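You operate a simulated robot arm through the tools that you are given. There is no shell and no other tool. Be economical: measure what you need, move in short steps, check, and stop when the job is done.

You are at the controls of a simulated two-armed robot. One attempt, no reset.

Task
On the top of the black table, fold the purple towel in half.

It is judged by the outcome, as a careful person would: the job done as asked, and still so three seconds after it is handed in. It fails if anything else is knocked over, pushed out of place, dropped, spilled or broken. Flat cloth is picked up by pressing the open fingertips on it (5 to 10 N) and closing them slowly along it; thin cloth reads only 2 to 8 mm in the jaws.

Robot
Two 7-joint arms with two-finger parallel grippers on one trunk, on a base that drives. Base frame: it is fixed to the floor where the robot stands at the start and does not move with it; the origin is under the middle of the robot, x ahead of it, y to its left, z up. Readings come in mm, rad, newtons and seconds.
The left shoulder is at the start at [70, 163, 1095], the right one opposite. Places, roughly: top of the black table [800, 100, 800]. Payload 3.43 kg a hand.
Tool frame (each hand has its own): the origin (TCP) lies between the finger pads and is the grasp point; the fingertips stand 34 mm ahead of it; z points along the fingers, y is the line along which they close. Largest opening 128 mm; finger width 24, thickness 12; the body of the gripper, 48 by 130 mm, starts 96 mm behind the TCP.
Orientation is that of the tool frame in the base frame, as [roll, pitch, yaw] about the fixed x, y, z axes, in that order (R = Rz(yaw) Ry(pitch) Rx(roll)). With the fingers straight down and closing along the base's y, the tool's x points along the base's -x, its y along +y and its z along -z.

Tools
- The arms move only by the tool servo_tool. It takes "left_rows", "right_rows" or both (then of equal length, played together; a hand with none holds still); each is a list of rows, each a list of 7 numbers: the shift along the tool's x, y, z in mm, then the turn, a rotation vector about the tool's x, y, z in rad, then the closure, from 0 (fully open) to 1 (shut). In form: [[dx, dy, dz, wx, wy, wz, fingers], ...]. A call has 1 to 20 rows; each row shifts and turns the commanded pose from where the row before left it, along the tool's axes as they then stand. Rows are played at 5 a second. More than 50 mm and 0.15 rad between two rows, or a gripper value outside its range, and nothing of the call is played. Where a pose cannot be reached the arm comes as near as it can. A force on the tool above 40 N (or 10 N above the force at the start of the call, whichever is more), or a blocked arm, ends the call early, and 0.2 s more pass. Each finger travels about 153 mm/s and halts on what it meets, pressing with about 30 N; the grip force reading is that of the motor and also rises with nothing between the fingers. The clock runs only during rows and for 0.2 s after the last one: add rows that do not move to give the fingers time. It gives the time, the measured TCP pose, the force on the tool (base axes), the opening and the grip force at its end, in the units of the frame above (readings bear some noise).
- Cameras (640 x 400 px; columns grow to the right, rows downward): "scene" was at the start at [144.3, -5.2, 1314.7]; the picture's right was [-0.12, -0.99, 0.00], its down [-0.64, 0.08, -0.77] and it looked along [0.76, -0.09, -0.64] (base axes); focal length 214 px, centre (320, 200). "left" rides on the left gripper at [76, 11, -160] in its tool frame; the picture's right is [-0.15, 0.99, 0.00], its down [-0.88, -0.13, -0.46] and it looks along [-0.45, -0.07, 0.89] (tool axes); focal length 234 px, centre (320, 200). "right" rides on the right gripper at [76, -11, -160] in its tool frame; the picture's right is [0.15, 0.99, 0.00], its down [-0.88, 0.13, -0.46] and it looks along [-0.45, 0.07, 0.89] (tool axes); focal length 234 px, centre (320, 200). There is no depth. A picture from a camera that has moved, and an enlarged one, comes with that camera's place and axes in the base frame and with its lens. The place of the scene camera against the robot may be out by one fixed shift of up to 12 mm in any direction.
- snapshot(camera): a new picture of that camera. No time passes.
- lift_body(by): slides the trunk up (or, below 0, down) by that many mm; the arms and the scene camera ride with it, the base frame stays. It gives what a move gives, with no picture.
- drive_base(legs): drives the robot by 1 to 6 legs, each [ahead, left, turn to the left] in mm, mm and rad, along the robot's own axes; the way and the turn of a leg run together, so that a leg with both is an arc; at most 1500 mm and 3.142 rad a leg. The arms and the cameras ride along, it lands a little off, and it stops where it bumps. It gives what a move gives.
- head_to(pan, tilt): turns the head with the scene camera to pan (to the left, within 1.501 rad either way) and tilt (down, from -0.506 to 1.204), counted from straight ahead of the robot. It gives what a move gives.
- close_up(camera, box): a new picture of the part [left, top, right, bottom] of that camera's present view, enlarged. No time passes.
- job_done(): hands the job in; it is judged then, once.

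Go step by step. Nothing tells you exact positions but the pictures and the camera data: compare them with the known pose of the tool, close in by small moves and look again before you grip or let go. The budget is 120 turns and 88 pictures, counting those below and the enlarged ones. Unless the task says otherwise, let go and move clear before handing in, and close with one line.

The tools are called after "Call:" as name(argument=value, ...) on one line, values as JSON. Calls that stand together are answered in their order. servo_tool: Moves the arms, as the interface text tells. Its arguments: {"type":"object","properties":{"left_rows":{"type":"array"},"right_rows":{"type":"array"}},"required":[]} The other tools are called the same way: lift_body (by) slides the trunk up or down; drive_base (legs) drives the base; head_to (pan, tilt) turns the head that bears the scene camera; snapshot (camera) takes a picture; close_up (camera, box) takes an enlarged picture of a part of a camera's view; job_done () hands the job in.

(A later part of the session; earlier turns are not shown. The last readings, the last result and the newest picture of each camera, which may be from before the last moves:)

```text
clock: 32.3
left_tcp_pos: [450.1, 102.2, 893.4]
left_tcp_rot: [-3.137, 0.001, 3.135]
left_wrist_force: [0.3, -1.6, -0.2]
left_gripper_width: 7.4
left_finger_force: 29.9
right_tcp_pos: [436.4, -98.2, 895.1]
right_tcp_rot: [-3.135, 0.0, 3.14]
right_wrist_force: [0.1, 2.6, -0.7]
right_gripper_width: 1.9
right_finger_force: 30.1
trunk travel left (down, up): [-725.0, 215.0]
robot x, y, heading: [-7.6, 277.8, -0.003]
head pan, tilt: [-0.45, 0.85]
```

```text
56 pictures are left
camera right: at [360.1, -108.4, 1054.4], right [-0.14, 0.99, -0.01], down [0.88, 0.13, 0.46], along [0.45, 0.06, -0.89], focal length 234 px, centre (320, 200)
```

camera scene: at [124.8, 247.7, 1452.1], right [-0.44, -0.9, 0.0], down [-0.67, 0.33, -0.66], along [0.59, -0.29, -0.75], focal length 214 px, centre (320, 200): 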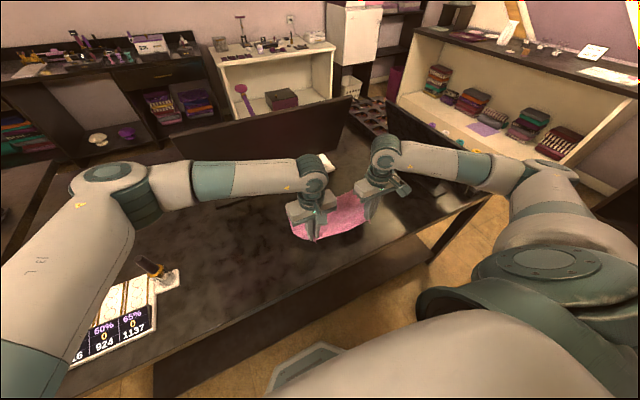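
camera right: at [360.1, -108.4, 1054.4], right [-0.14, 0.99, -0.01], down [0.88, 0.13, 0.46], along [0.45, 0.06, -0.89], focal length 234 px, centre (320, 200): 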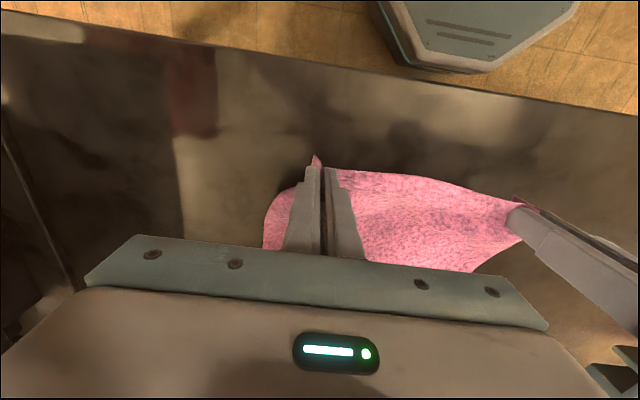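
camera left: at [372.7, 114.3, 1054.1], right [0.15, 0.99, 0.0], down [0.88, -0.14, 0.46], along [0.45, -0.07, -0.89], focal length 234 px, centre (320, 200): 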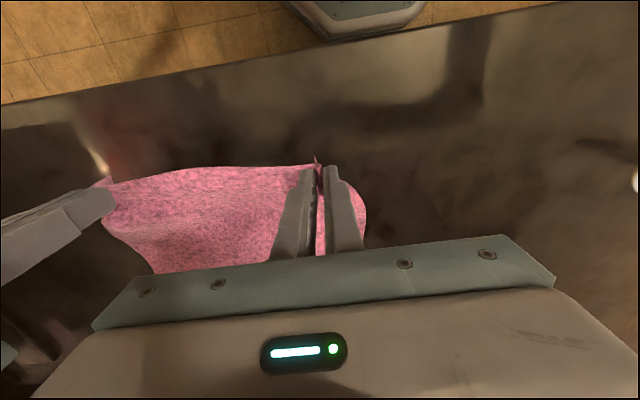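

Both corners are held. Now I'll carry the near edge up and over in a low arc, pausing past the middle to look.

Call:
servo_tool(left_rows=[[-17.5, -2, -11, 0, 0, 0, 1], [-17.5, -2, -11, 0, 0, 0, 1], [-17.5, -2, -7.5, 0, 0, 0, 1], [-17.5, -2, -7.5, 0, 0, 0, 1], [-17.5, -2, -3.5, 0, 0, 0, 1], [-17.5, -2, -3.5, 0, 0, 0, 1], [-20, -2, 4.5, 0, 0, 0, 1], [-20, -2, 4.5, 0, 0, 0, 1], [0, 0, 0, 0, 0, 0, 1]], right_rows=[[-17.5, -2, -11, 0, 0, 0, 1], [-17.5, -2, -11, 0, 0, 0, 1], [-17.5, -2, -7.5, 0, 0, 0, 1], [-17.5, -2, -7.5, 0, 0, 0, 1], [-17.5, -2, -3.5, 0, 0, 0, 1], [-17.5, -2, -3.5, 0, 0, 0, 1], [-20, -2, 4.5, 0, 0, 0, 1], [-20, -2, 4.5, 0, 0, 0, 1], [0, 0, 0, 0, 0, 0, 1]])

Call:
snapshot(camera="left")

Call:
snapshot(camera="right")

Call:
close_up(camera="scene", box=[220, 120, 460, 270])

```text
clock: 34.3
left_tcp_pos: [591.5, 84.6, 929.3]
left_tcp_rot: [-3.138, 0.003, 3.134]
left_wrist_force: [0.4, -2.5, 0.5]
left_gripper_width: 7.2
left_finger_force: 29.9
right_tcp_pos: [579.1, -117.5, 932.9]
right_tcp_rot: [-3.134, 0.002, 3.139]
right_wrist_force: [1.0, 3.5, -0.7]
right_gripper_width: 1.9
right_finger_force: 30.0
trunk travel left (down, up): [-725.0, 215.0]
robot x, y, heading: [-6.1, 276.0, -0.01]
head pan, tilt: [-0.45, 0.85]
```

```text
55 pictures are left
camera left: at [514.6, 96.8, 1090.3], right [0.15, 0.99, 0.0], down [0.88, -0.14, 0.46], along [0.45, -0.07, -0.89], focal length 234 px, centre (320, 200)
```

left: 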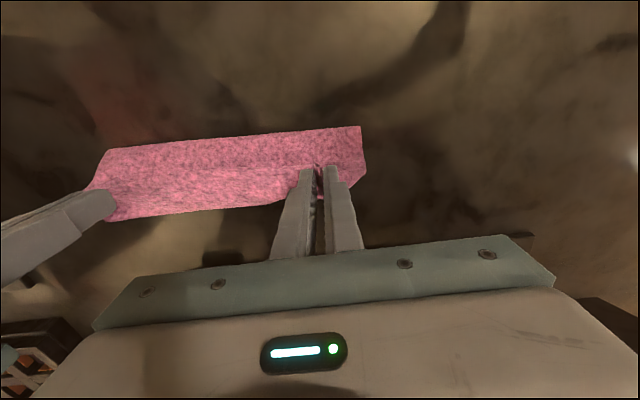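

```text
54 pictures are left
camera right: at [503.7, -126.8, 1090.5], right [-0.14, 0.99, -0.01], down [0.88, 0.13, 0.46], along [0.45, 0.06, -0.89], focal length 234 px, centre (320, 200)
```

right: 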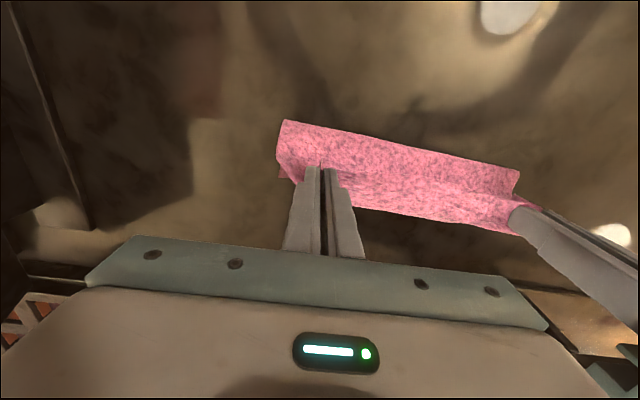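

```text
2.67 times, centred on (340, 195) of scene
camera zoom: at [124.1, 248.1, 1452.2], right [-0.44, -0.9, 0.0], down [-0.67, 0.33, -0.66], along [0.59, -0.29, -0.75], focal length 572 px, centre (267, 213)
```

zoom: 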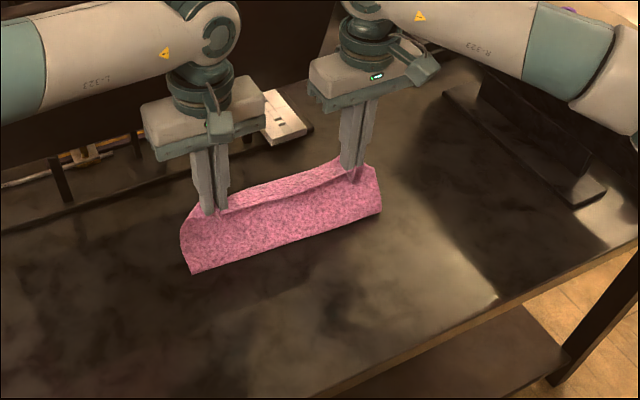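

The far half is still in place on the table, with its edge at x≈653, and the held edge is coming over it cleanly. I'll carry on to the far edge and down.

Call:
servo_tool(left_rows=[[-20, -1.5, 10, 0, 0, 0, 1], [-18, -1.5, 16, 0, 0, 0, 1], [-14, -1.5, 20, 0, 0, 0, 1], [-10, -1, 20, 0, 0, 0, 1], [-6, 0, 14, 0, 0, 0, 1], [0, 0, 0, 0, 0, 0, 1], [0, 0, 0, 0, 0, 0, 1]], right_rows=[[-19, -1.5, 10, 0, 0, 0, 1], [-17, -1.5, 16, 0, 0, 0, 1], [-13, -1.5, 20, 0, 0, 0, 1], [-10, -1, 20, 0, 0, 0, 1], [-6, 0, 17, 0, 0, 0, 1], [0, 0, 0, 0, 0, 0, 1], [0, 0, 0, 0, 0, 0, 1]])

Call:
snapshot(camera="left")

Call:
snapshot(camera="right")

Call:
close_up(camera="scene", box=[220, 120, 460, 270])

```text
clock: 35.9
left_tcp_pos: [661.2, 78.9, 847.5]
left_tcp_rot: [-3.138, 0.002, 3.132]
left_wrist_force: [0.3, -3.8, 0.2]
left_gripper_width: 7.3
left_finger_force: 29.9
right_tcp_pos: [646.5, -122.1, 847.6]
right_tcp_rot: [-3.134, 0.0, 3.14]
right_wrist_force: [0.3, 3.4, 0.0]
right_gripper_width: 2.4
right_finger_force: 30.2
trunk travel left (down, up): [-725.0, 215.0]
robot x, y, heading: [-4.0, 277.7, -0.008]
head pan, tilt: [-0.45, 0.85]
```

```text
52 pictures are left
camera left: at [584.0, 92.2, 1009.5], right [0.15, 0.99, 0.0], down [0.88, -0.14, 0.46], along [0.45, -0.07, -0.89], focal length 234 px, centre (320, 200)
```

left: 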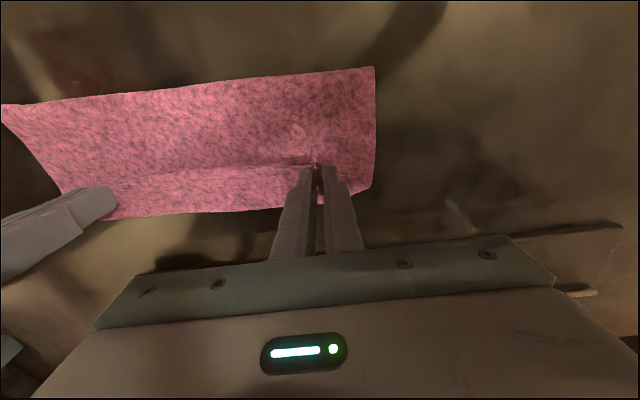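

```text
51 pictures are left
camera right: at [571.2, -131.6, 1006.9], right [-0.14, 0.99, -0.01], down [0.88, 0.13, 0.46], along [0.45, 0.06, -0.89], focal length 234 px, centre (320, 200)
```

right: 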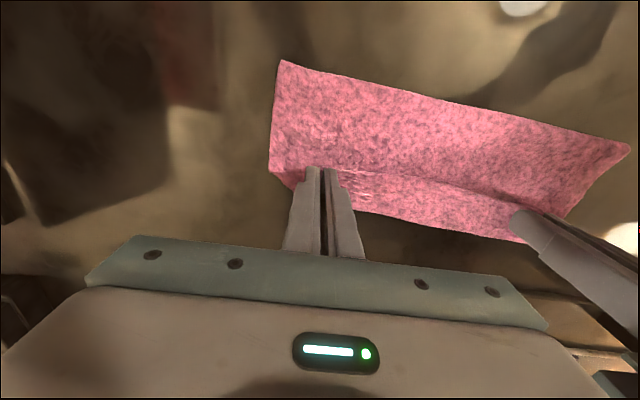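

```text
2.67 times, centred on (340, 195) of scene
camera zoom: at [125.0, 247.7, 1452.1], right [-0.44, -0.9, 0.0], down [-0.67, 0.33, -0.66], along [0.59, -0.29, -0.75], focal length 572 px, centre (267, 213)
```

zoom: 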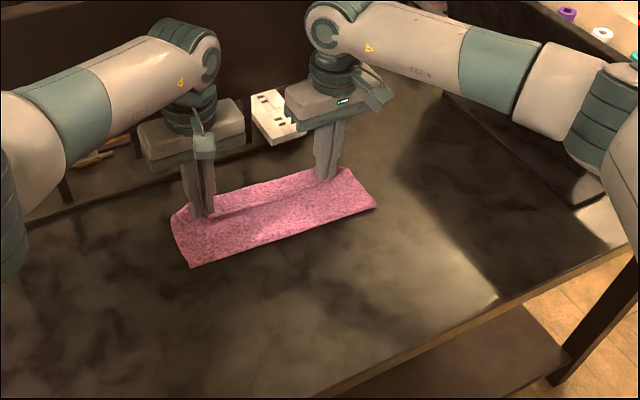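

The towel is folded over, but the held edge may be short of the far edge. I'll zoom in to see how they line up.

Call:
close_up(camera="right", box=[250, 50, 640, 290])

Call:
close_up(camera="left", box=[0, 50, 390, 290])

Call:
close_up(camera="scene", box=[270, 165, 380, 230])

```text
1.64 times, centred on (445, 170) of right
camera zoom: at [571.2, -131.6, 1006.9], right [-0.14, 0.99, -0.01], down [0.88, 0.13, 0.46], along [0.45, 0.06, -0.89], focal length 384 px, centre (115, 249)
```

zoom: 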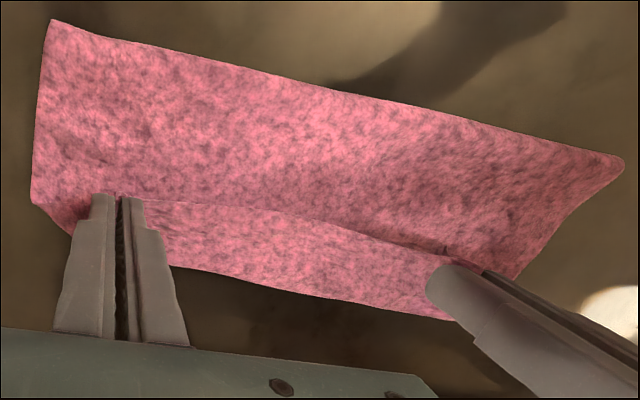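

```text
1.64 times, centred on (195, 170) of left
camera zoom: at [584.0, 92.2, 1009.5], right [0.15, 0.99, 0.0], down [0.88, -0.14, 0.46], along [0.45, -0.07, -0.89], focal length 384 px, centre (525, 249)
```

zoom: 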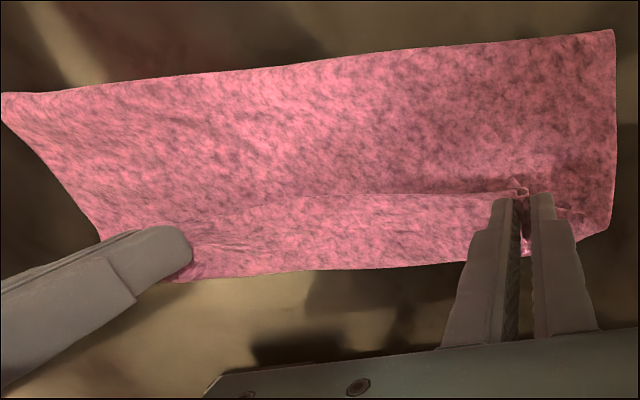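

```text
5.82 times, centred on (325, 198) of scene
camera zoom: at [125.0, 247.7, 1452.1], right [-0.44, -0.9, 0.0], down [-0.67, 0.33, -0.66], along [0.59, -0.29, -0.75], focal length 1248 px, centre (291, 214)
```

zoom: 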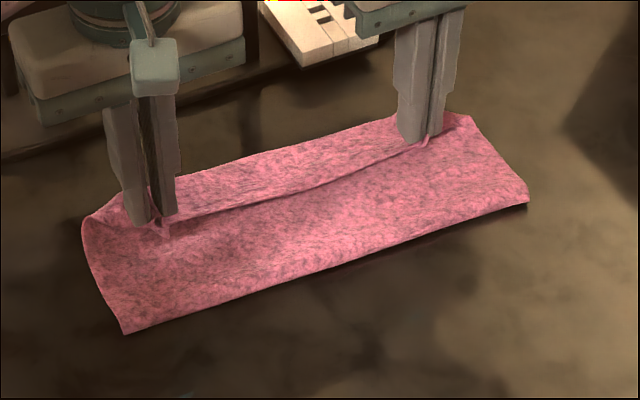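

My reading is that the bottom half hasn't moved, but the fold line is about 28 mm too far forward and the held edge has turned back as a lip, because the vertical fingers kept it facing the robot. I'll reverse the carry, lay the edge back, and regrip with the jaws turned 90° right at the edge.

Call:
servo_tool(left_rows=[[6, 0, -14, 0, 0, 0, 1], [10, 1, -20, 0, 0, 0, 1], [14, 1.5, -20, 0, 0, 0, 1], [18, 1.5, -16, 0, 0, 0, 1], [20, 1.5, -10, 0, 0, 0, 1], [20, 2, -4.5, 0, 0, 0, 1], [20, 2, -4.5, 0, 0, 0, 1], [17.5, 2, 3.5, 0, 0, 0, 1], [17.5, 2, 3.5, 0, 0, 0, 1], [17.5, 2, 7.5, 0, 0, 0, 1], [17.5, 2, 7.5, 0, 0, 0, 1], [17.5, 2, 11, 0, 0, 0, 1], [17.5, 2, 11, 0, 0, 0, 1], [8, 1, 20, 0, 0, 0, 1], [6, 1, 20, 0, 0, 0, 1], [0, 0, 0, 0, 0, 0, 1]], right_rows=[[6, 0, -17, 0, 0, 0, 1], [10, 1, -20, 0, 0, 0, 1], [13, 1.5, -20, 0, 0, 0, 1], [17, 1.5, -16, 0, 0, 0, 1], [19, 1.5, -10, 0, 0, 0, 1], [20, 2, -4.5, 0, 0, 0, 1], [20, 2, -4.5, 0, 0, 0, 1], [17.5, 2, 3.5, 0, 0, 0, 1], [17.5, 2, 3.5, 0, 0, 0, 1], [17.5, 2, 7.5, 0, 0, 0, 1], [17.5, 2, 7.5, 0, 0, 0, 1], [17.5, 2, 11, 0, 0, 0, 1], [17.5, 2, 11, 0, 0, 0, 1], [8, -4, 20, 0, 0, 0, 1], [6, -4, 20, 0, 0, 0, 1], [0, 0, 0, 0, 0, 0, 1]])

Call:
snapshot(camera="left")

Call:
snapshot(camera="right")

```text
clock: 39.3
left_tcp_pos: [432.1, 103.0, 855.7]
left_tcp_rot: [-3.134, 0.004, 3.133]
left_wrist_force: [-0.7, -20.9, -0.3]
left_gripper_width: 7.8
left_finger_force: 29.5
right_tcp_pos: [423.4, -107.6, 856.3]
right_tcp_rot: [-3.138, 0.003, 3.141]
right_wrist_force: [0.7, 22.0, 0.5]
right_gripper_width: 2.5
right_finger_force: 29.4
trunk travel left (down, up): [-725.0, 215.0]
robot x, y, heading: [-5.9, 282.0, -0.006]
head pan, tilt: [-0.45, 0.85]
```

```text
46 pictures are left
camera left: at [356.4, 116.3, 1017.2], right [0.15, 0.99, -0.01], down [0.88, -0.13, 0.46], along [0.45, -0.08, -0.89], focal length 234 px, centre (320, 200)
```

left: 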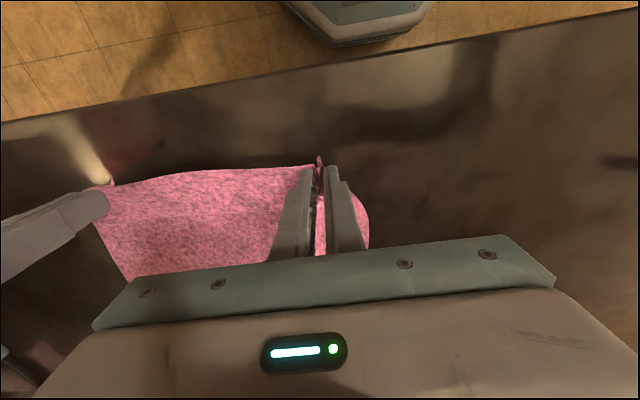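

```text
45 pictures are left
camera right: at [346.4, -118.3, 1014.4], right [-0.15, 0.99, 0.0], down [0.88, 0.13, 0.46], along [0.45, 0.06, -0.89], focal length 234 px, centre (320, 200)
```

right: 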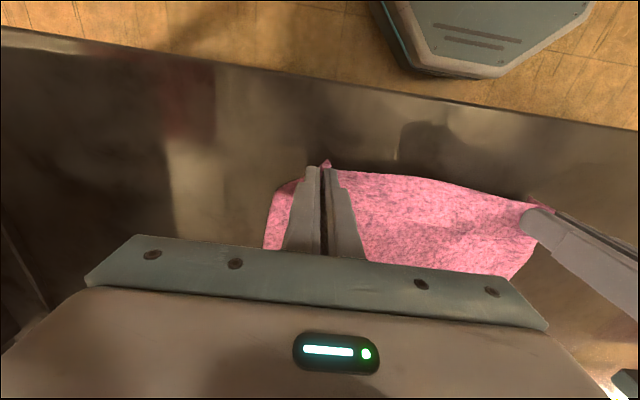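

The edge is back over its original spot. I'll lower it, open the fingers to lay it down and lift clear.

Call:
servo_tool(left_rows=[[0, -2, 8, 0, 0, 0, 1], [0, -2, 8, 0, 0, 0, 1], [0, 0, 0, 0, 0, 0, 0.9], [0, 0, 0, 0, 0, 0, 0.8], [0, 0, 0, 0, 0, 0, 0.7], [0, 0, 0, 0, 0, 0, 0.6], [0, 0, -20, 0, 0, 0, 0.6], [0, 0, -40, 0, 0, 0, 0.6], [0, 0, -40, 0, 0, 0, 0.6], [0, 0, 0, 0, 0, 0, 0.6]], right_rows=[[0, 3, 8, 0, 0, 0, 1], [0, 3, 8, 0, 0, 0, 1], [0, 0, 0, 0, 0, 0, 0.9], [0, 0, 0, 0, 0, 0, 0.8], [0, 0, 0, 0, 0, 0, 0.7], [0, 0, 0, 0, 0, 0, 0.6], [0, 0, -20, 0, 0, 0, 0.6], [0, 0, -40, 0, 0, 0, 0.6], [0, 0, -40, 0, 0, 0, 0.6], [0, 0, 0, 0, 0, 0, 0.6]])

Call:
snapshot(camera="left")

Call:
snapshot(camera="right")

```text
clock: 41.5
left_tcp_pos: [432.5, 98.8, 938.6]
left_tcp_rot: [-3.138, 0.001, 3.135]
left_wrist_force: [-0.2, 0.4, 0.2]
left_gripper_width: 51.2
left_finger_force: 0.0
right_tcp_pos: [422.8, -101.2, 939.7]
right_tcp_rot: [-3.134, 0.001, 3.14]
right_wrist_force: [0.0, 0.6, 0.3]
right_gripper_width: 51.4
right_finger_force: 0.1
trunk travel left (down, up): [-725.0, 215.0]
robot x, y, heading: [-1.5, 276.7, -0.007]
head pan, tilt: [-0.45, 0.85]
```

```text
44 pictures are left
camera left: at [357.0, 111.6, 1100.3], right [0.15, 0.99, 0.0], down [0.88, -0.14, 0.46], along [0.45, -0.07, -0.89], focal length 234 px, centre (320, 200)
```

left: 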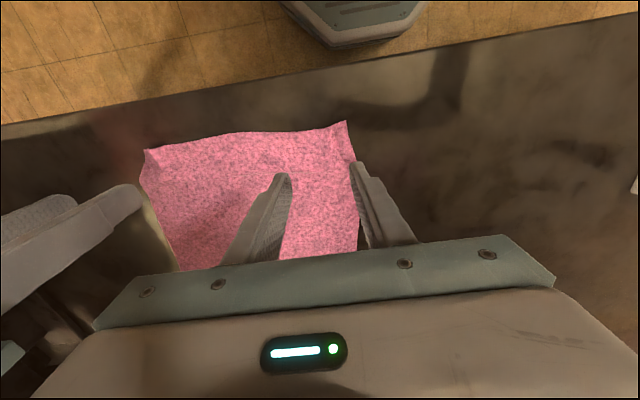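

```text
43 pictures are left
camera right: at [346.2, -111.1, 1099.0], right [-0.14, 0.99, -0.01], down [0.88, 0.13, 0.46], along [0.45, 0.06, -0.89], focal length 234 px, centre (320, 200)
```

right: 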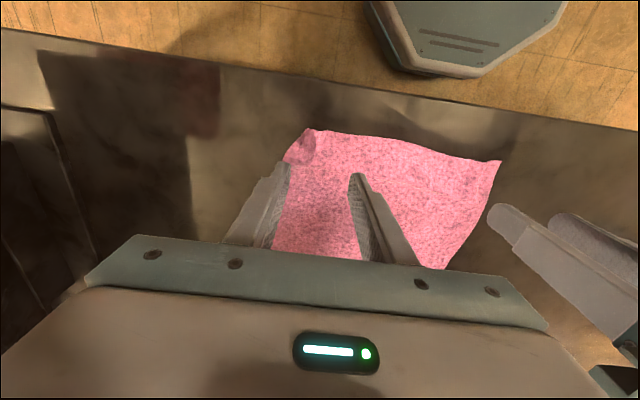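

The towel is flat again, apart from small curls at the near corners, and it sits slightly nearer to me. I'll lift the hands away and check the whole shape.

Call:
servo_tool(left_rows=[[0, 25, -25, 0, 0, 0, 0.6], [0, 25, -25, 0, 0, 0, 0.6], [0, 25, -25, 0, 0, 0, 0.6], [0, 0, 0, 0, 0, 0, 0.6]], right_rows=[[0, 0, -25, 0, 0, 0, 0.6], [0, 0, -25, 0, 0, 0, 0.6], [0, 0, -25, 0, 0, 0, 0.6], [0, 0, 0, 0, 0, 0, 0.6]])

Call:
snapshot(camera="left")

Call:
close_up(camera="scene", box=[220, 140, 460, 290])

```text
clock: 42.5
left_tcp_pos: [436.0, 173.5, 1015.4]
left_tcp_rot: [-3.137, 0.003, 3.133]
left_wrist_force: [0.3, 0.6, 0.0]
left_gripper_width: 51.0
left_finger_force: 0.1
right_tcp_pos: [421.2, -101.1, 1014.8]
right_tcp_rot: [-3.138, 0.0, 3.139]
right_wrist_force: [-0.1, 0.0, 0.6]
right_gripper_width: 51.3
right_finger_force: 0.1
trunk travel left (down, up): [-725.0, 215.0]
robot x, y, heading: [-2.4, 280.1, -0.007]
head pan, tilt: [-0.45, 0.85]
```

```text
42 pictures are left
camera left: at [359.0, 187.5, 1177.5], right [0.15, 0.99, 0.0], down [0.88, -0.14, 0.46], along [0.45, -0.07, -0.89], focal length 234 px, centre (320, 200)
```

left: 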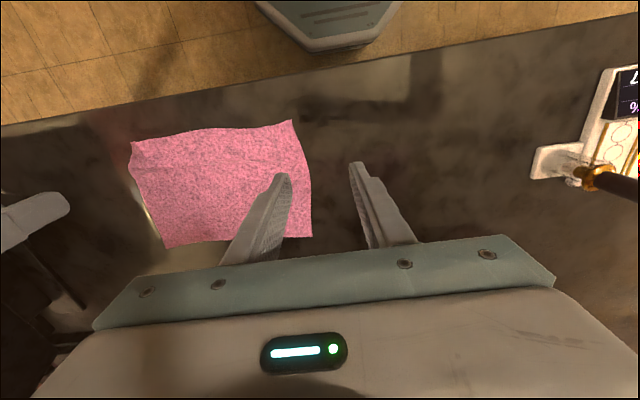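

```text
2.67 times, centred on (340, 215) of scene
camera zoom: at [125.0, 247.0, 1452.1], right [-0.44, -0.9, 0.0], down [-0.67, 0.33, -0.66], along [0.59, -0.29, -0.75], focal length 572 px, centre (267, 160)
```

zoom: 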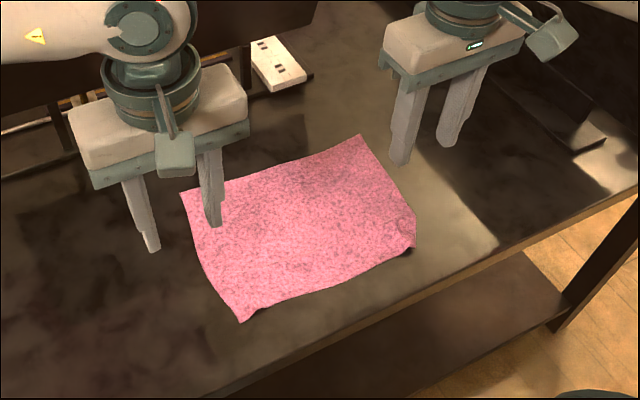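

The towel has moved about 35 mm toward me, with corners now near (627, 130), (610, -166), (406, 137) and (401, -123). I'll turn both grippers 90° so they close along x, with the cameras outward, to pinch right at the near edge.

Call:
servo_tool(left_rows=[[0, 0, 0, 0, 0, 0.1428, 0.6], [0, 0, 0, 0, 0, 0.1428, 0.6], [0, 0, 0, 0, 0, 0.1428, 0.6], [0, 0, 0, 0, 0, 0.1428, 0.6], [0, 0, 0, 0, 0, 0.1428, 0.6], [0, 0, 0, 0, 0, 0.1428, 0.6], [0, 0, 0, 0, 0, 0.1428, 0.6], [0, 0, 0, 0, 0, 0.1428, 0.6], [0, 0, 0, 0, 0, 0.1428, 0.6], [0, 0, 0, 0, 0, 0.1428, 0.6], [0, 0, 0, 0, 0, 0.1428, 0.6], [0, 0, 0, 0, 0, 0, 0.7], [0, 0, 0, 0, 0, 0, 0.7]], right_rows=[[0, 0, 0, 0, 0, -0.1428, 0.6], [0, 0, 0, 0, 0, -0.1428, 0.6], [0, 0, 0, 0, 0, -0.1428, 0.6], [0, 0, 0, 0, 0, -0.1428, 0.6], [0, 0, 0, 0, 0, -0.1428, 0.6], [0, 0, 0, 0, 0, -0.1428, 0.6], [0, 0, 0, 0, 0, -0.1428, 0.6], [0, 0, 0, 0, 0, -0.1428, 0.6], [0, 0, 0, 0, 0, -0.1428, 0.6], [0, 0, 0, 0, 0, -0.1428, 0.6], [0, 0, 0, 0, 0, -0.1428, 0.6], [0, 0, 0, 0, 0, 0, 0.7], [0, 0, 0, 0, 0, 0, 0.7]])

Call:
snapshot(camera="scene")

Call:
snapshot(camera="right")

```text
clock: 45.3
left_tcp_pos: [434.8, 176.0, 1011.9]
left_tcp_rot: [3.139, 0.004, 1.562]
left_wrist_force: [-0.2, -0.6, 1.2]
left_gripper_width: 38.4
left_finger_force: 0.0
right_tcp_pos: [378.6, 35.6, 971.7]
right_tcp_rot: [-3.123, -0.005, -1.632]
right_wrist_force: [-0.5, -0.4, -0.5]
right_gripper_width: 38.2
right_finger_force: 0.0
right hand out of reach, approached as far as the arm can: row 7, 8, 9, 10, 11
trunk travel left (down, up): [-725.0, 215.0]
robot x, y, heading: [-2.9, 276.0, -0.007]
head pan, tilt: [-0.45, 0.85]
```

```text
40 pictures are left
camera scene: at [124.7, 248.7, 1452.2], right [-0.44, -0.9, 0.0], down [-0.67, 0.33, -0.66], along [0.59, -0.29, -0.75], focal length 214 px, centre (320, 200)
```

scene: 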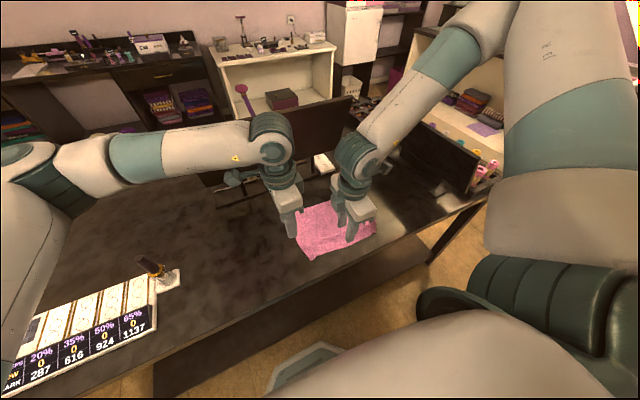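

```text
39 pictures are left
camera right: at [380.4, -39.6, 1131.4], right [-1.0, -0.09, -0.02], down [-0.08, 0.89, 0.45], along [-0.02, 0.45, -0.89], focal length 234 px, centre (320, 200)
```

right: 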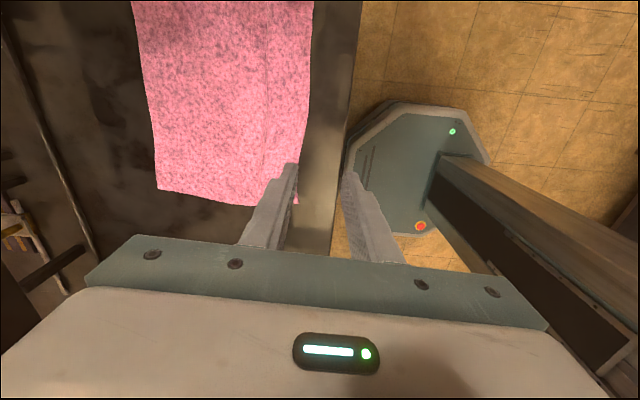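

The right arm can't yaw that way at its place, so I'll turn it back and then the other way.

Call:
servo_tool(right_rows=[[0, 0, 0, 0, 0, 0.1428, 0.7], [0, 0, 0, 0, 0, 0.1428, 0.7], [0, 0, 0, 0, 0, 0.1428, 0.7], [0, 0, 0, 0, 0, 0.1428, 0.7], [0, 0, 0, 0, 0, 0.1428, 0.7], [0, 0, 0, 0, 0, 0.1428, 0.7], [0, 0, 0, 0, 0, 0.1428, 0.7], [0, 0, 0, 0, 0, 0.1428, 0.7], [0, 0, 0, 0, 0, 0.1428, 0.7], [0, 0, 0, 0, 0, 0.1428, 0.7], [0, 0, 0, 0, 0, 0.1428, 0.7], [0, 0, 0, 0, 0, 0, 0.7]])

```text
clock: 47.9
left_tcp_pos: [433.7, 175.4, 1012.0]
left_tcp_rot: [3.141, 0.003, 1.563]
left_wrist_force: [0.4, 0.0, -0.6]
left_gripper_width: 38.1
left_finger_force: 0.1
right_tcp_pos: [376.7, 33.7, 974.9]
right_tcp_rot: [-3.141, 0.005, 3.086]
right_wrist_force: [-0.1, 0.0, 0.2]
right_gripper_width: 38.2
right_finger_force: 0.0
trunk travel left (down, up): [-725.0, 215.0]
robot x, y, heading: [-4.1, 278.3, -0.008]
head pan, tilt: [-0.45, 0.85]
```

Call:
servo_tool(right_rows=[[-8, -22, -7, 0, 0, 0, 0.7], [-8, -22, -7, 0, 0, 0, 0.7], [-8, -22, -7, 0, 0, 0, 0.7], [-8, -22, -7, 0, 0, 0, 0.7], [-8, -22, -7, 0, 0, 0, 0.7], [-8, -22, -5, 0, 0, 0, 0.7], [0, 0, 0, 0, 0, 0.1378, 0.7], [0, 0, 0, 0, 0, 0.1378, 0.7], [0, 0, 0, 0, 0, 0.1378, 0.7], [0, 0, 0, 0, 0, 0.1378, 0.7], [0, 0, 0, 0, 0, 0.1378, 0.7], [0, 0, 0, 0, 0, 0.1378, 0.7], [0, 0, 0, 0, 0, 0.1378, 0.7], [0, 0, 0, 0, 0, 0.1378, 0.7], [0, 0, 0, 0, 0, 0.1378, 0.7], [0, 0, 0, 0, 0, 0.1378, 0.7], [0, 0, 0, 0, 0, 0.1378, 0.7], [0, 0, 0, 0, 0, 0, 0.7]])

Call:
snapshot(camera="scene")

Call:
snapshot(camera="right")

Call:
snapshot(camera="left")

```text
clock: 51.7
left_tcp_pos: [434.4, 175.7, 1012.5]
left_tcp_rot: [3.14, 0.004, 1.565]
left_wrist_force: [0.6, 0.3, -0.1]
left_gripper_width: 38.4
left_finger_force: 0.1
right_tcp_pos: [417.6, -101.1, 1012.4]
right_tcp_rot: [3.136, 0.0, 1.569]
right_wrist_force: [0.9, -0.6, -0.4]
right_gripper_width: 38.5
right_finger_force: 0.0
trunk travel left (down, up): [-725.0, 215.0]
robot x, y, heading: [-5.8, 280.1, -0.012]
head pan, tilt: [-0.45, 0.85]
```

```text
38 pictures are left
camera scene: at [124.8, 247.8, 1452.1], right [-0.44, -0.9, 0.0], down [-0.67, 0.33, -0.66], along [0.59, -0.29, -0.75], focal length 214 px, centre (320, 200)
```

scene: 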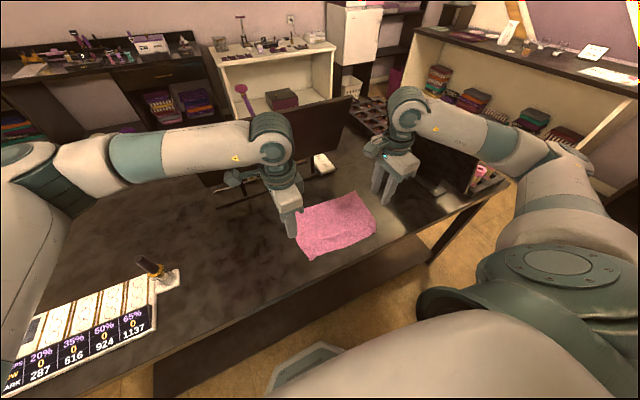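

```text
37 pictures are left
camera right: at [404.6, -23.8, 1171.4], right [0.99, 0.15, 0.01], down [0.13, -0.88, 0.46], along [0.07, -0.45, -0.89], focal length 234 px, centre (320, 200)
```

right: 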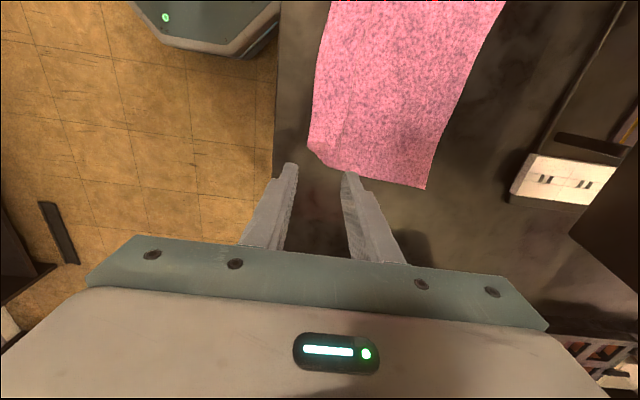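

```text
36 pictures are left
camera left: at [445.1, 251.8, 1173.9], right [0.99, -0.15, 0.0], down [-0.14, -0.88, 0.46], along [-0.07, -0.45, -0.89], focal length 234 px, centre (320, 200)
```

left: 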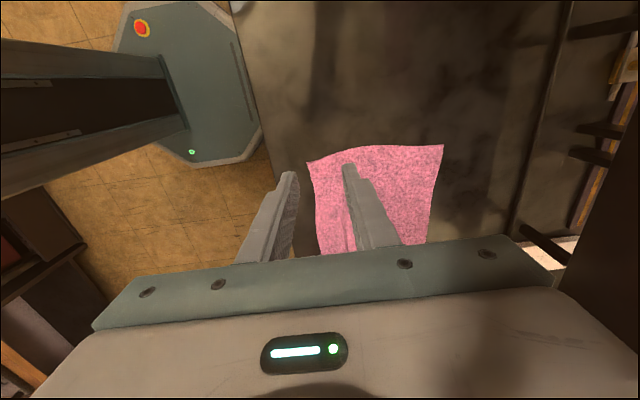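

Both hands now close along x. The near edge runs at x≈404, so I'll lower both hands to straddle it near the corners.

Call:
servo_tool(left_rows=[[-10.6, -2.2, 27, 0, 0, 0, 0.7], [-10.6, -2.2, 27, 0, 0, 0, 0.7], [-10.6, -2.2, 27, 0, 0, 0, 0.7], [-10.6, -2.2, 27, 0, 0, 0, 0.7], [-10.6, -2.2, 27, 0, 0, 0, 0.7], [-10.6, -2.2, 25, 0, 0, 0, 0.7], [0, 0, 0, 0, 0, 0, 0.7], [0, 0, 0, 0, 0, 0, 0.7]], right_rows=[[-0.5, 0.25, 27, 0, 0, 0, 0.7], [-0.5, 0.25, 27, 0, 0, 0, 0.7], [-0.5, 0.25, 27, 0, 0, 0, 0.7], [-0.5, 0.25, 27, 0, 0, 0, 0.7], [-0.5, 0.25, 27, 0, 0, 0, 0.7], [-0.5, 0.25, 25, 0, 0, 0, 0.7], [0, 0, 0, 0, 0, 0, 0.7], [0, 0, 0, 0, 0, 0, 0.7]])

Call:
snapshot(camera="right")

Call:
snapshot(camera="left")

```text
clock: 53.5
left_tcp_pos: [418.2, 109.5, 852.7]
left_tcp_rot: [3.139, 0.003, 1.563]
left_wrist_force: [-0.4, 0.7, -0.6]
left_gripper_width: 38.4
left_finger_force: 0.0
right_tcp_pos: [420.5, -102.4, 852.3]
right_tcp_rot: [3.137, 0.001, 1.57]
right_wrist_force: [0.9, -0.8, 0.3]
right_gripper_width: 38.2
right_finger_force: 0.1
trunk travel left (down, up): [-725.0, 215.0]
robot x, y, heading: [-8.5, 278.7, -0.004]
head pan, tilt: [-0.45, 0.85]
```

```text
35 pictures are left
camera right: at [407.7, -25.4, 1011.1], right [0.99, 0.15, 0.01], down [0.13, -0.88, 0.46], along [0.07, -0.45, -0.89], focal length 234 px, centre (320, 200)
```

right: 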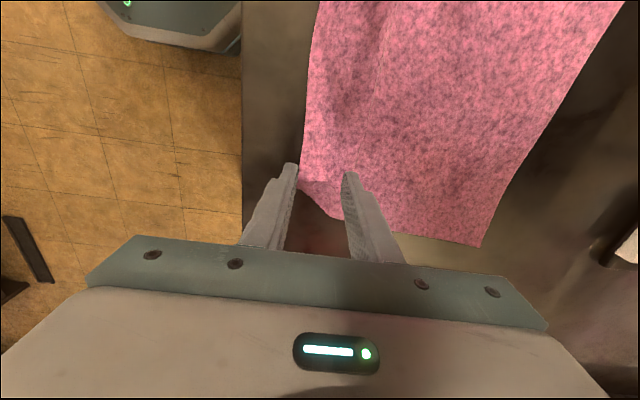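

```text
34 pictures are left
camera left: at [429.8, 186.0, 1013.0], right [0.99, -0.15, 0.0], down [-0.14, -0.88, 0.46], along [-0.07, -0.45, -0.89], focal length 234 px, centre (320, 200)
```

left: 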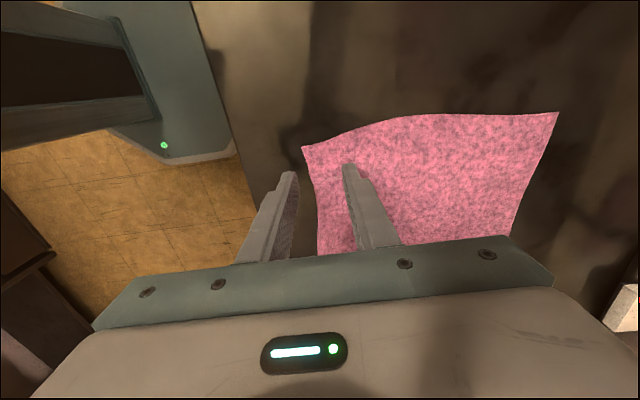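

The right near corner looks clipped or curled, so I'll zoom in on it before pressing.

Call:
close_up(camera="right", box=[240, 80, 480, 250])

Call:
close_up(camera="scene", box=[290, 180, 400, 260])

```text
2.35 times, centred on (360, 165) of right
camera zoom: at [407.7, -25.4, 1011.1], right [0.99, 0.15, 0.01], down [0.13, -0.88, 0.46], along [0.07, -0.45, -0.89], focal length 551 px, centre (226, 282)
```

zoom: 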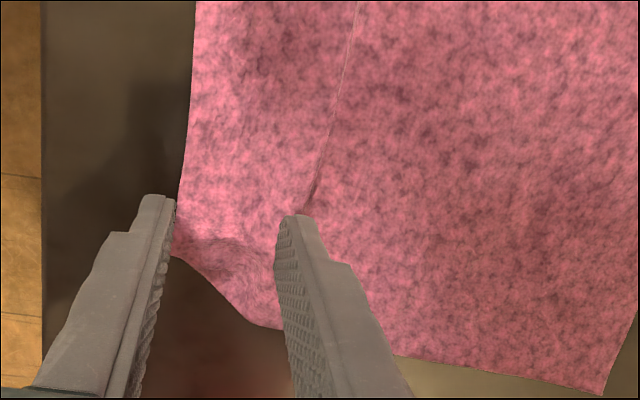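

```text
5.00 times, centred on (345, 220) of scene
camera zoom: at [124.9, 247.6, 1452.1], right [-0.44, -0.9, 0.0], down [-0.67, 0.33, -0.66], along [0.59, -0.29, -0.75], focal length 1072 px, centre (195, 100)
```

zoom: 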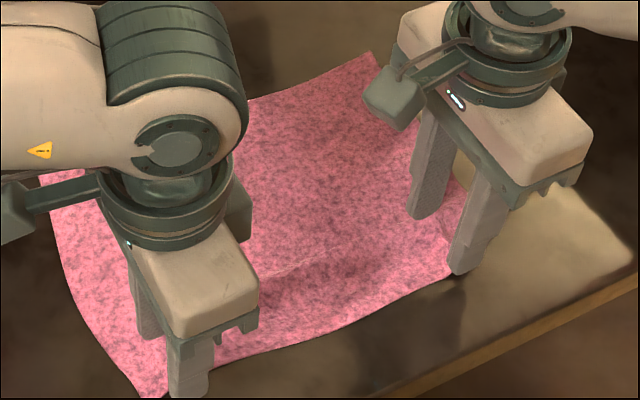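

The corner is only slightly rounded, not tucked under. I'll shift the right hand 12 mm inward and the left 4 mm forward, then creep down to contact.

Call:
servo_tool(left_rows=[[0, 4, 0, 0, 0, 0, 0.7], [0, 0, 7, 0, 0, 0, 0.7], [0, 0, 7, 0, 0, 0, 0.7], [0, 0, 0, 0, 0, 0, 0.7], [0, 0, 0, 0, 0, 0, 0.7]], right_rows=[[12, 0, 0, 0, 0, 0, 0.7], [0, 0, 7, 0, 0, 0, 0.7], [0, 0, 7, 0, 0, 0, 0.7], [0, 0, 0, 0, 0, 0, 0.7], [0, 0, 0, 0, 0, 0, 0.7]])

Call:
servo_tool(left_rows=[[0, 0, 2, 0, 0, 0, 0.7], [0, 0, 0, 0, 0, 0, 0.7]], right_rows=[[0, 0, 2, 0, 0, 0, 0.7], [0, 0, 0, 0, 0, 0, 0.7]])

Call:
servo_tool(left_rows=[[0, 0, 1, 0, 0, 0, 0.7], [0, 0, 0, 0, 0, 0, 0.7]], right_rows=[[0, 0, 1, 0, 0, 0, 0.7], [0, 0, 0, 0, 0, 0, 0.7]])

```text
clock: 54.7
left_tcp_pos: [423.6, 110.5, 837.7]
left_tcp_rot: [3.139, 0.002, 1.565]
left_wrist_force: [1.0, -0.9, 0.2]
left_gripper_width: 38.1
left_finger_force: 0.0
right_tcp_pos: [420.3, -89.9, 839.2]
right_tcp_rot: [3.136, -0.001, 1.57]
right_wrist_force: [-0.6, 1.1, -0.1]
right_gripper_width: 38.1
right_finger_force: 0.1
trunk travel left (down, up): [-725.0, 215.0]
robot x, y, heading: [-8.2, 280.0, -0.012]
head pan, tilt: [-0.45, 0.85]
```

```text
clock: 55.3
left_tcp_pos: [424.7, 111.6, 836.3]
left_tcp_rot: [3.14, 0.004, 1.563]
left_wrist_force: [-0.1, 0.5, -0.4]
left_gripper_width: 38.6
left_finger_force: 0.2
right_tcp_pos: [420.3, -89.6, 838.1]
right_tcp_rot: [3.136, 0.0, 1.572]
right_wrist_force: [-0.3, 0.0, -0.3]
right_gripper_width: 38.5
right_finger_force: 0.1
trunk travel left (down, up): [-725.0, 215.0]
robot x, y, heading: [-5.9, 278.0, -0.006]
head pan, tilt: [-0.45, 0.85]
```

```text
clock: 55.9
left_tcp_pos: [422.7, 111.9, 836.0]
left_tcp_rot: [3.14, 0.004, 1.564]
left_wrist_force: [0.2, 0.2, 0.3]
left_gripper_width: 38.5
left_finger_force: 0.1
right_tcp_pos: [420.9, -90.5, 835.4]
right_tcp_rot: [3.138, 0.001, 1.571]
right_wrist_force: [-0.2, 0.2, -0.1]
right_gripper_width: 38.4
right_finger_force: 0.1
trunk travel left (down, up): [-725.0, 215.0]
robot x, y, heading: [-4.0, 278.2, -0.01]
head pan, tilt: [-0.45, 0.85]
```

Call:
servo_tool(left_rows=[[0, 0, 1, 0, 0, 0, 0.7], [0, 0, 0, 0, 0, 0, 0.7]], right_rows=[[0, 0, 1, 0, 0, 0, 0.7], [0, 0, 0, 0, 0, 0, 0.7]])

Call:
servo_tool(left_rows=[[0, 0, 0.6, 0, 0, 0, 0.7], [0, 0, 0, 0, 0, 0, 0.7]], right_rows=[[0, 0, 0.6, 0, 0, 0, 0.7], [0, 0, 0, 0, 0, 0, 0.7]])

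```text
clock: 56.5
left_tcp_pos: [424.8, 111.3, 834.1]
left_tcp_rot: [3.139, 0.004, 1.563]
left_wrist_force: [0.1, 0.4, 1.2]
left_gripper_width: 38.4
left_finger_force: 0.3
right_tcp_pos: [419.6, -90.6, 836.5]
right_tcp_rot: [3.135, 0.001, 1.571]
right_wrist_force: [-0.1, 0.3, 2.4]
right_gripper_width: 38.4
right_finger_force: 0.4
trunk travel left (down, up): [-725.0, 215.0]
robot x, y, heading: [-3.7, 275.7, -0.004]
head pan, tilt: [-0.45, 0.85]
```

```text
clock: 57.1
left_tcp_pos: [425.1, 112.1, 834.8]
left_tcp_rot: [3.137, 0.004, 1.565]
left_wrist_force: [-1.3, -0.7, 7.2]
left_gripper_width: 37.9
left_finger_force: 0.1
right_tcp_pos: [418.7, -89.3, 836.3]
right_tcp_rot: [3.135, 0.0, 1.573]
right_wrist_force: [1.2, -0.3, 5.5]
right_gripper_width: 37.8
right_finger_force: 0.1
trunk travel left (down, up): [-725.0, 215.0]
robot x, y, heading: [-7.9, 277.4, -0.006]
head pan, tilt: [-0.45, 0.85]
```

Contact is good on both sides, at 7 N and 5.5 N. Next I'll close slowly.

Call:
servo_tool(left_rows=[[0, 0, 0.2, 0, 0, 0, 0.72], [0, 0, 0, 0, 0, 0, 0.74], [0, 0, 0, 0, 0, 0, 0.765], [0, 0, 0, 0, 0, 0, 0.79], [0, 0, 0, 0, 0, 0, 0.815], [0, 0, 0, 0, 0, 0, 0.84], [0, 0, 0, 0, 0, 0, 0.865], [0, 0, 0, 0, 0, 0, 0.89], [0, 0, 0, 0, 0, 0, 0.915], [0, 0, 0, 0, 0, 0, 0.94], [0, 0, 0, 0, 0, 0, 0.965], [0, 0, 0, 0, 0, 0, 1], [0, 0, 0, 0, 0, 0, 1], [0, 0, 0, 0, 0, 0, 1]], right_rows=[[0, 0, 0.4, 0, 0, 0, 0.72], [0, 0, 0, 0, 0, 0, 0.74], [0, 0, 0, 0, 0, 0, 0.765], [0, 0, 0, 0, 0, 0, 0.79], [0, 0, 0, 0, 0, 0, 0.815], [0, 0, 0, 0, 0, 0, 0.84], [0, 0, 0, 0, 0, 0, 0.865], [0, 0, 0, 0, 0, 0, 0.89], [0, 0, 0, 0, 0, 0, 0.915], [0, 0, 0, 0, 0, 0, 0.94], [0, 0, 0, 0, 0, 0, 0.965], [0, 0, 0, 0, 0, 0, 1], [0, 0, 0, 0, 0, 0, 1], [0, 0, 0, 0, 0, 0, 1]])

Call:
snapshot(camera="right")

Call:
snapshot(camera="left")

```text
clock: 60.1
left_tcp_pos: [423.8, 112.3, 834.3]
left_tcp_rot: [3.139, 0.006, 1.565]
left_wrist_force: [0.0, -0.7, 13.4]
left_gripper_width: 2.7
left_finger_force: 30.5
right_tcp_pos: [418.1, -88.8, 835.1]
right_tcp_rot: [3.136, 0.002, 1.57]
right_wrist_force: [0.8, 0.4, 11.5]
right_gripper_width: 2.7
right_finger_force: 30.5
trunk travel left (down, up): [-725.0, 215.0]
robot x, y, heading: [-3.5, 277.6, -0.008]
head pan, tilt: [-0.45, 0.85]
```

```text
31 pictures are left
camera right: at [405.2, -13.5, 994.1], right [0.99, 0.15, 0.01], down [0.13, -0.88, 0.46], along [0.07, -0.45, -0.89], focal length 234 px, centre (320, 200)
```

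right: 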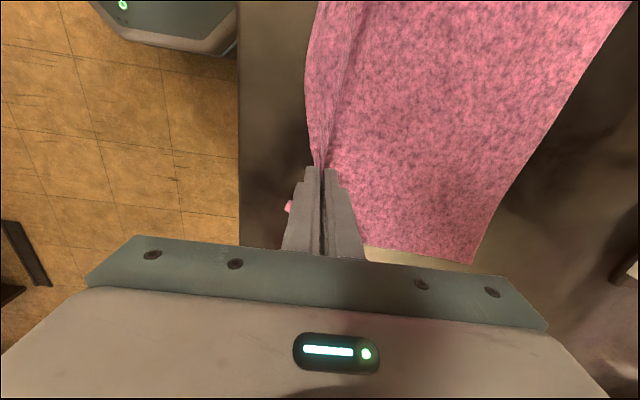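

```text
30 pictures are left
camera left: at [434.2, 189.0, 996.4], right [0.99, -0.15, 0.0], down [-0.14, -0.88, 0.46], along [-0.07, -0.45, -0.89], focal length 234 px, centre (320, 200)
```

left: 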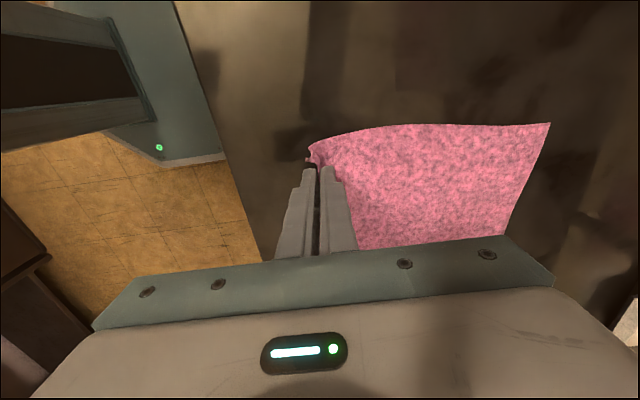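

Both jaws hold the edge at 2.7 mm. The sheet slid back about 15 mm, so the far edge is now at x≈610 left and 597 right, and the fold should land at about 500 and 487. I'll carry over on a tighter arc and stop short of the table to look.

Call:
servo_tool(left_rows=[[-1, 4.6, -23.4, 0, 0, 0, 1], [-1, 13.2, -20.6, 0, 0, 0, 1], [-1, 20.2, -15.2, 0, 0, 0, 1], [-1, 24.8, -8.1, 0, 0, 0, 1], [-1, 26.4, 0, 0, 0, 0, 1], [-1, 24.8, 8.1, 0, 0, 0, 1], [-1, 20.2, 15.2, 0, 0, 0, 1], [-1, 13.2, 20.6, 0, 0, 0, 1], [0, 0, 0, 0, 0, 0, 1], [0, 0, 0, 0, 0, 0, 1]], right_rows=[[-1, 4, -20.6, 0, 0, 0, 1], [-1, 11.7, -18.2, 0, 0, 0, 1], [-1, 17.8, -13.4, 0, 0, 0, 1], [-1, 21.8, -7.2, 0, 0, 0, 1], [-1, 23.3, 0, 0, 0, 0, 1], [-1, 21.8, 7.2, 0, 0, 0, 1], [-1, 17.8, 13.4, 0, 0, 0, 1], [-1, 11.7, 18.2, 0, 0, 0, 1], [0, 0, 0, 0, 0, 0, 1], [0, 0, 0, 0, 0, 0, 1]])

Call:
snapshot(camera="right")

Call:
snapshot(camera="left")

Call:
close_up(camera="scene", box=[260, 150, 420, 260])

```text
clock: 62.3
left_tcp_pos: [477.9, 109.8, 893.2]
left_tcp_rot: [3.138, 0.007, 1.564]
left_wrist_force: [11.1, -27.6, -8.3]
left_gripper_width: 2.6
left_finger_force: 30.2
left hand out of reach, approached as far as the arm can: row 4, 5, 6, 7, 8
right_tcp_pos: [550.5, -95.3, 853.0]
right_tcp_rot: [3.137, -0.004, 1.573]
right_wrist_force: [-11.3, 27.2, 6.6]
right_gripper_width: 2.5
right_finger_force: 30.0
trunk travel left (down, up): [-725.0, 215.0]
robot x, y, heading: [-5.6, 277.7, -0.009]
head pan, tilt: [-0.45, 0.85]
```

```text
29 pictures are left
camera right: at [536.7, -19.8, 1012.7], right [0.99, 0.15, 0.0], down [0.13, -0.88, 0.45], along [0.07, -0.45, -0.89], focal length 234 px, centre (320, 200)
```

right: 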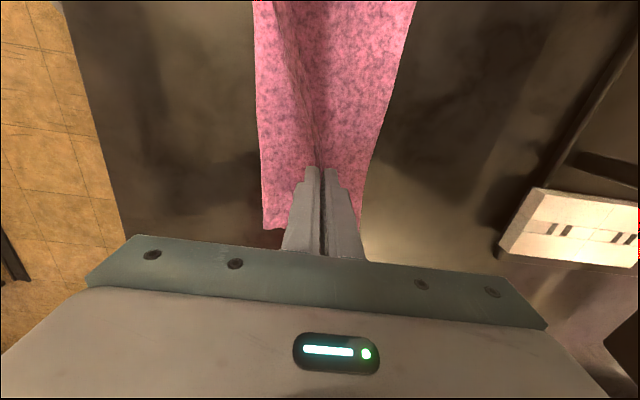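

```text
28 pictures are left
camera left: at [488.2, 185.4, 1054.8], right [0.99, -0.15, 0.0], down [-0.14, -0.88, 0.46], along [-0.07, -0.46, -0.89], focal length 234 px, centre (320, 200)
```

left: 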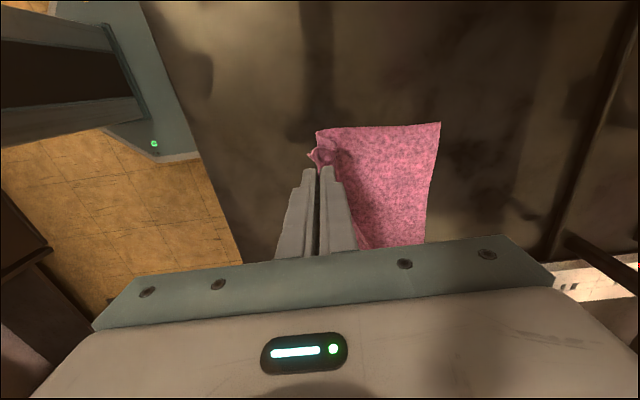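

```text
3.64 times, centred on (340, 205) of scene
camera zoom: at [125.0, 247.9, 1452.1], right [-0.44, -0.9, 0.0], down [-0.67, 0.33, -0.66], along [0.59, -0.29, -0.75], focal length 780 px, centre (247, 182)
```

zoom: 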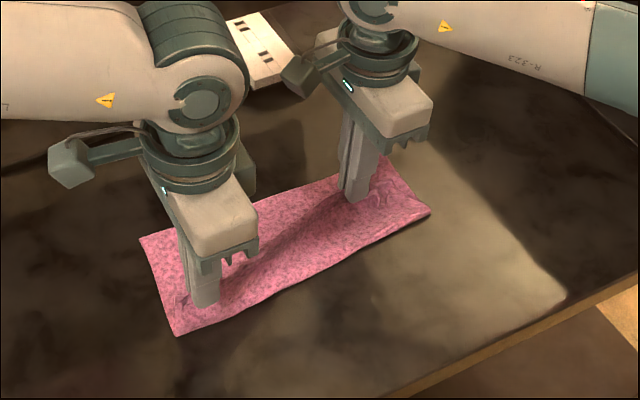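

The left arm hit a wrist limit at this yaw and stopped at x≈478. I'll ease its yaw back gradually so it can follow through to its target.

Call:
servo_tool(left_rows=[[0, 0, 0, 0, 0, -0.1, 1], [0, 0, 0, 0, 0, -0.1, 1], [0, 0, 0, 0, 0, -0.1, 1], [0, 0, 0, 0, 0, -0.1, 1], [0, 0, 0, 0, 0, 0, 1]])

```text
clock: 63.5
left_tcp_pos: [476.9, 109.0, 891.8]
left_tcp_rot: [3.141, 0.007, 1.963]
left_wrist_force: [9.2, -25.6, -6.4]
left_gripper_width: 2.1
left_finger_force: 30.1
right_tcp_pos: [548.9, -96.9, 853.4]
right_tcp_rot: [3.137, -0.002, 1.571]
right_wrist_force: [-9.6, 26.1, 6.2]
right_gripper_width: 2.8
right_finger_force: 29.8
trunk travel left (down, up): [-725.0, 215.0]
robot x, y, heading: [-6.6, 278.9, -0.003]
head pan, tilt: [-0.45, 0.85]
```

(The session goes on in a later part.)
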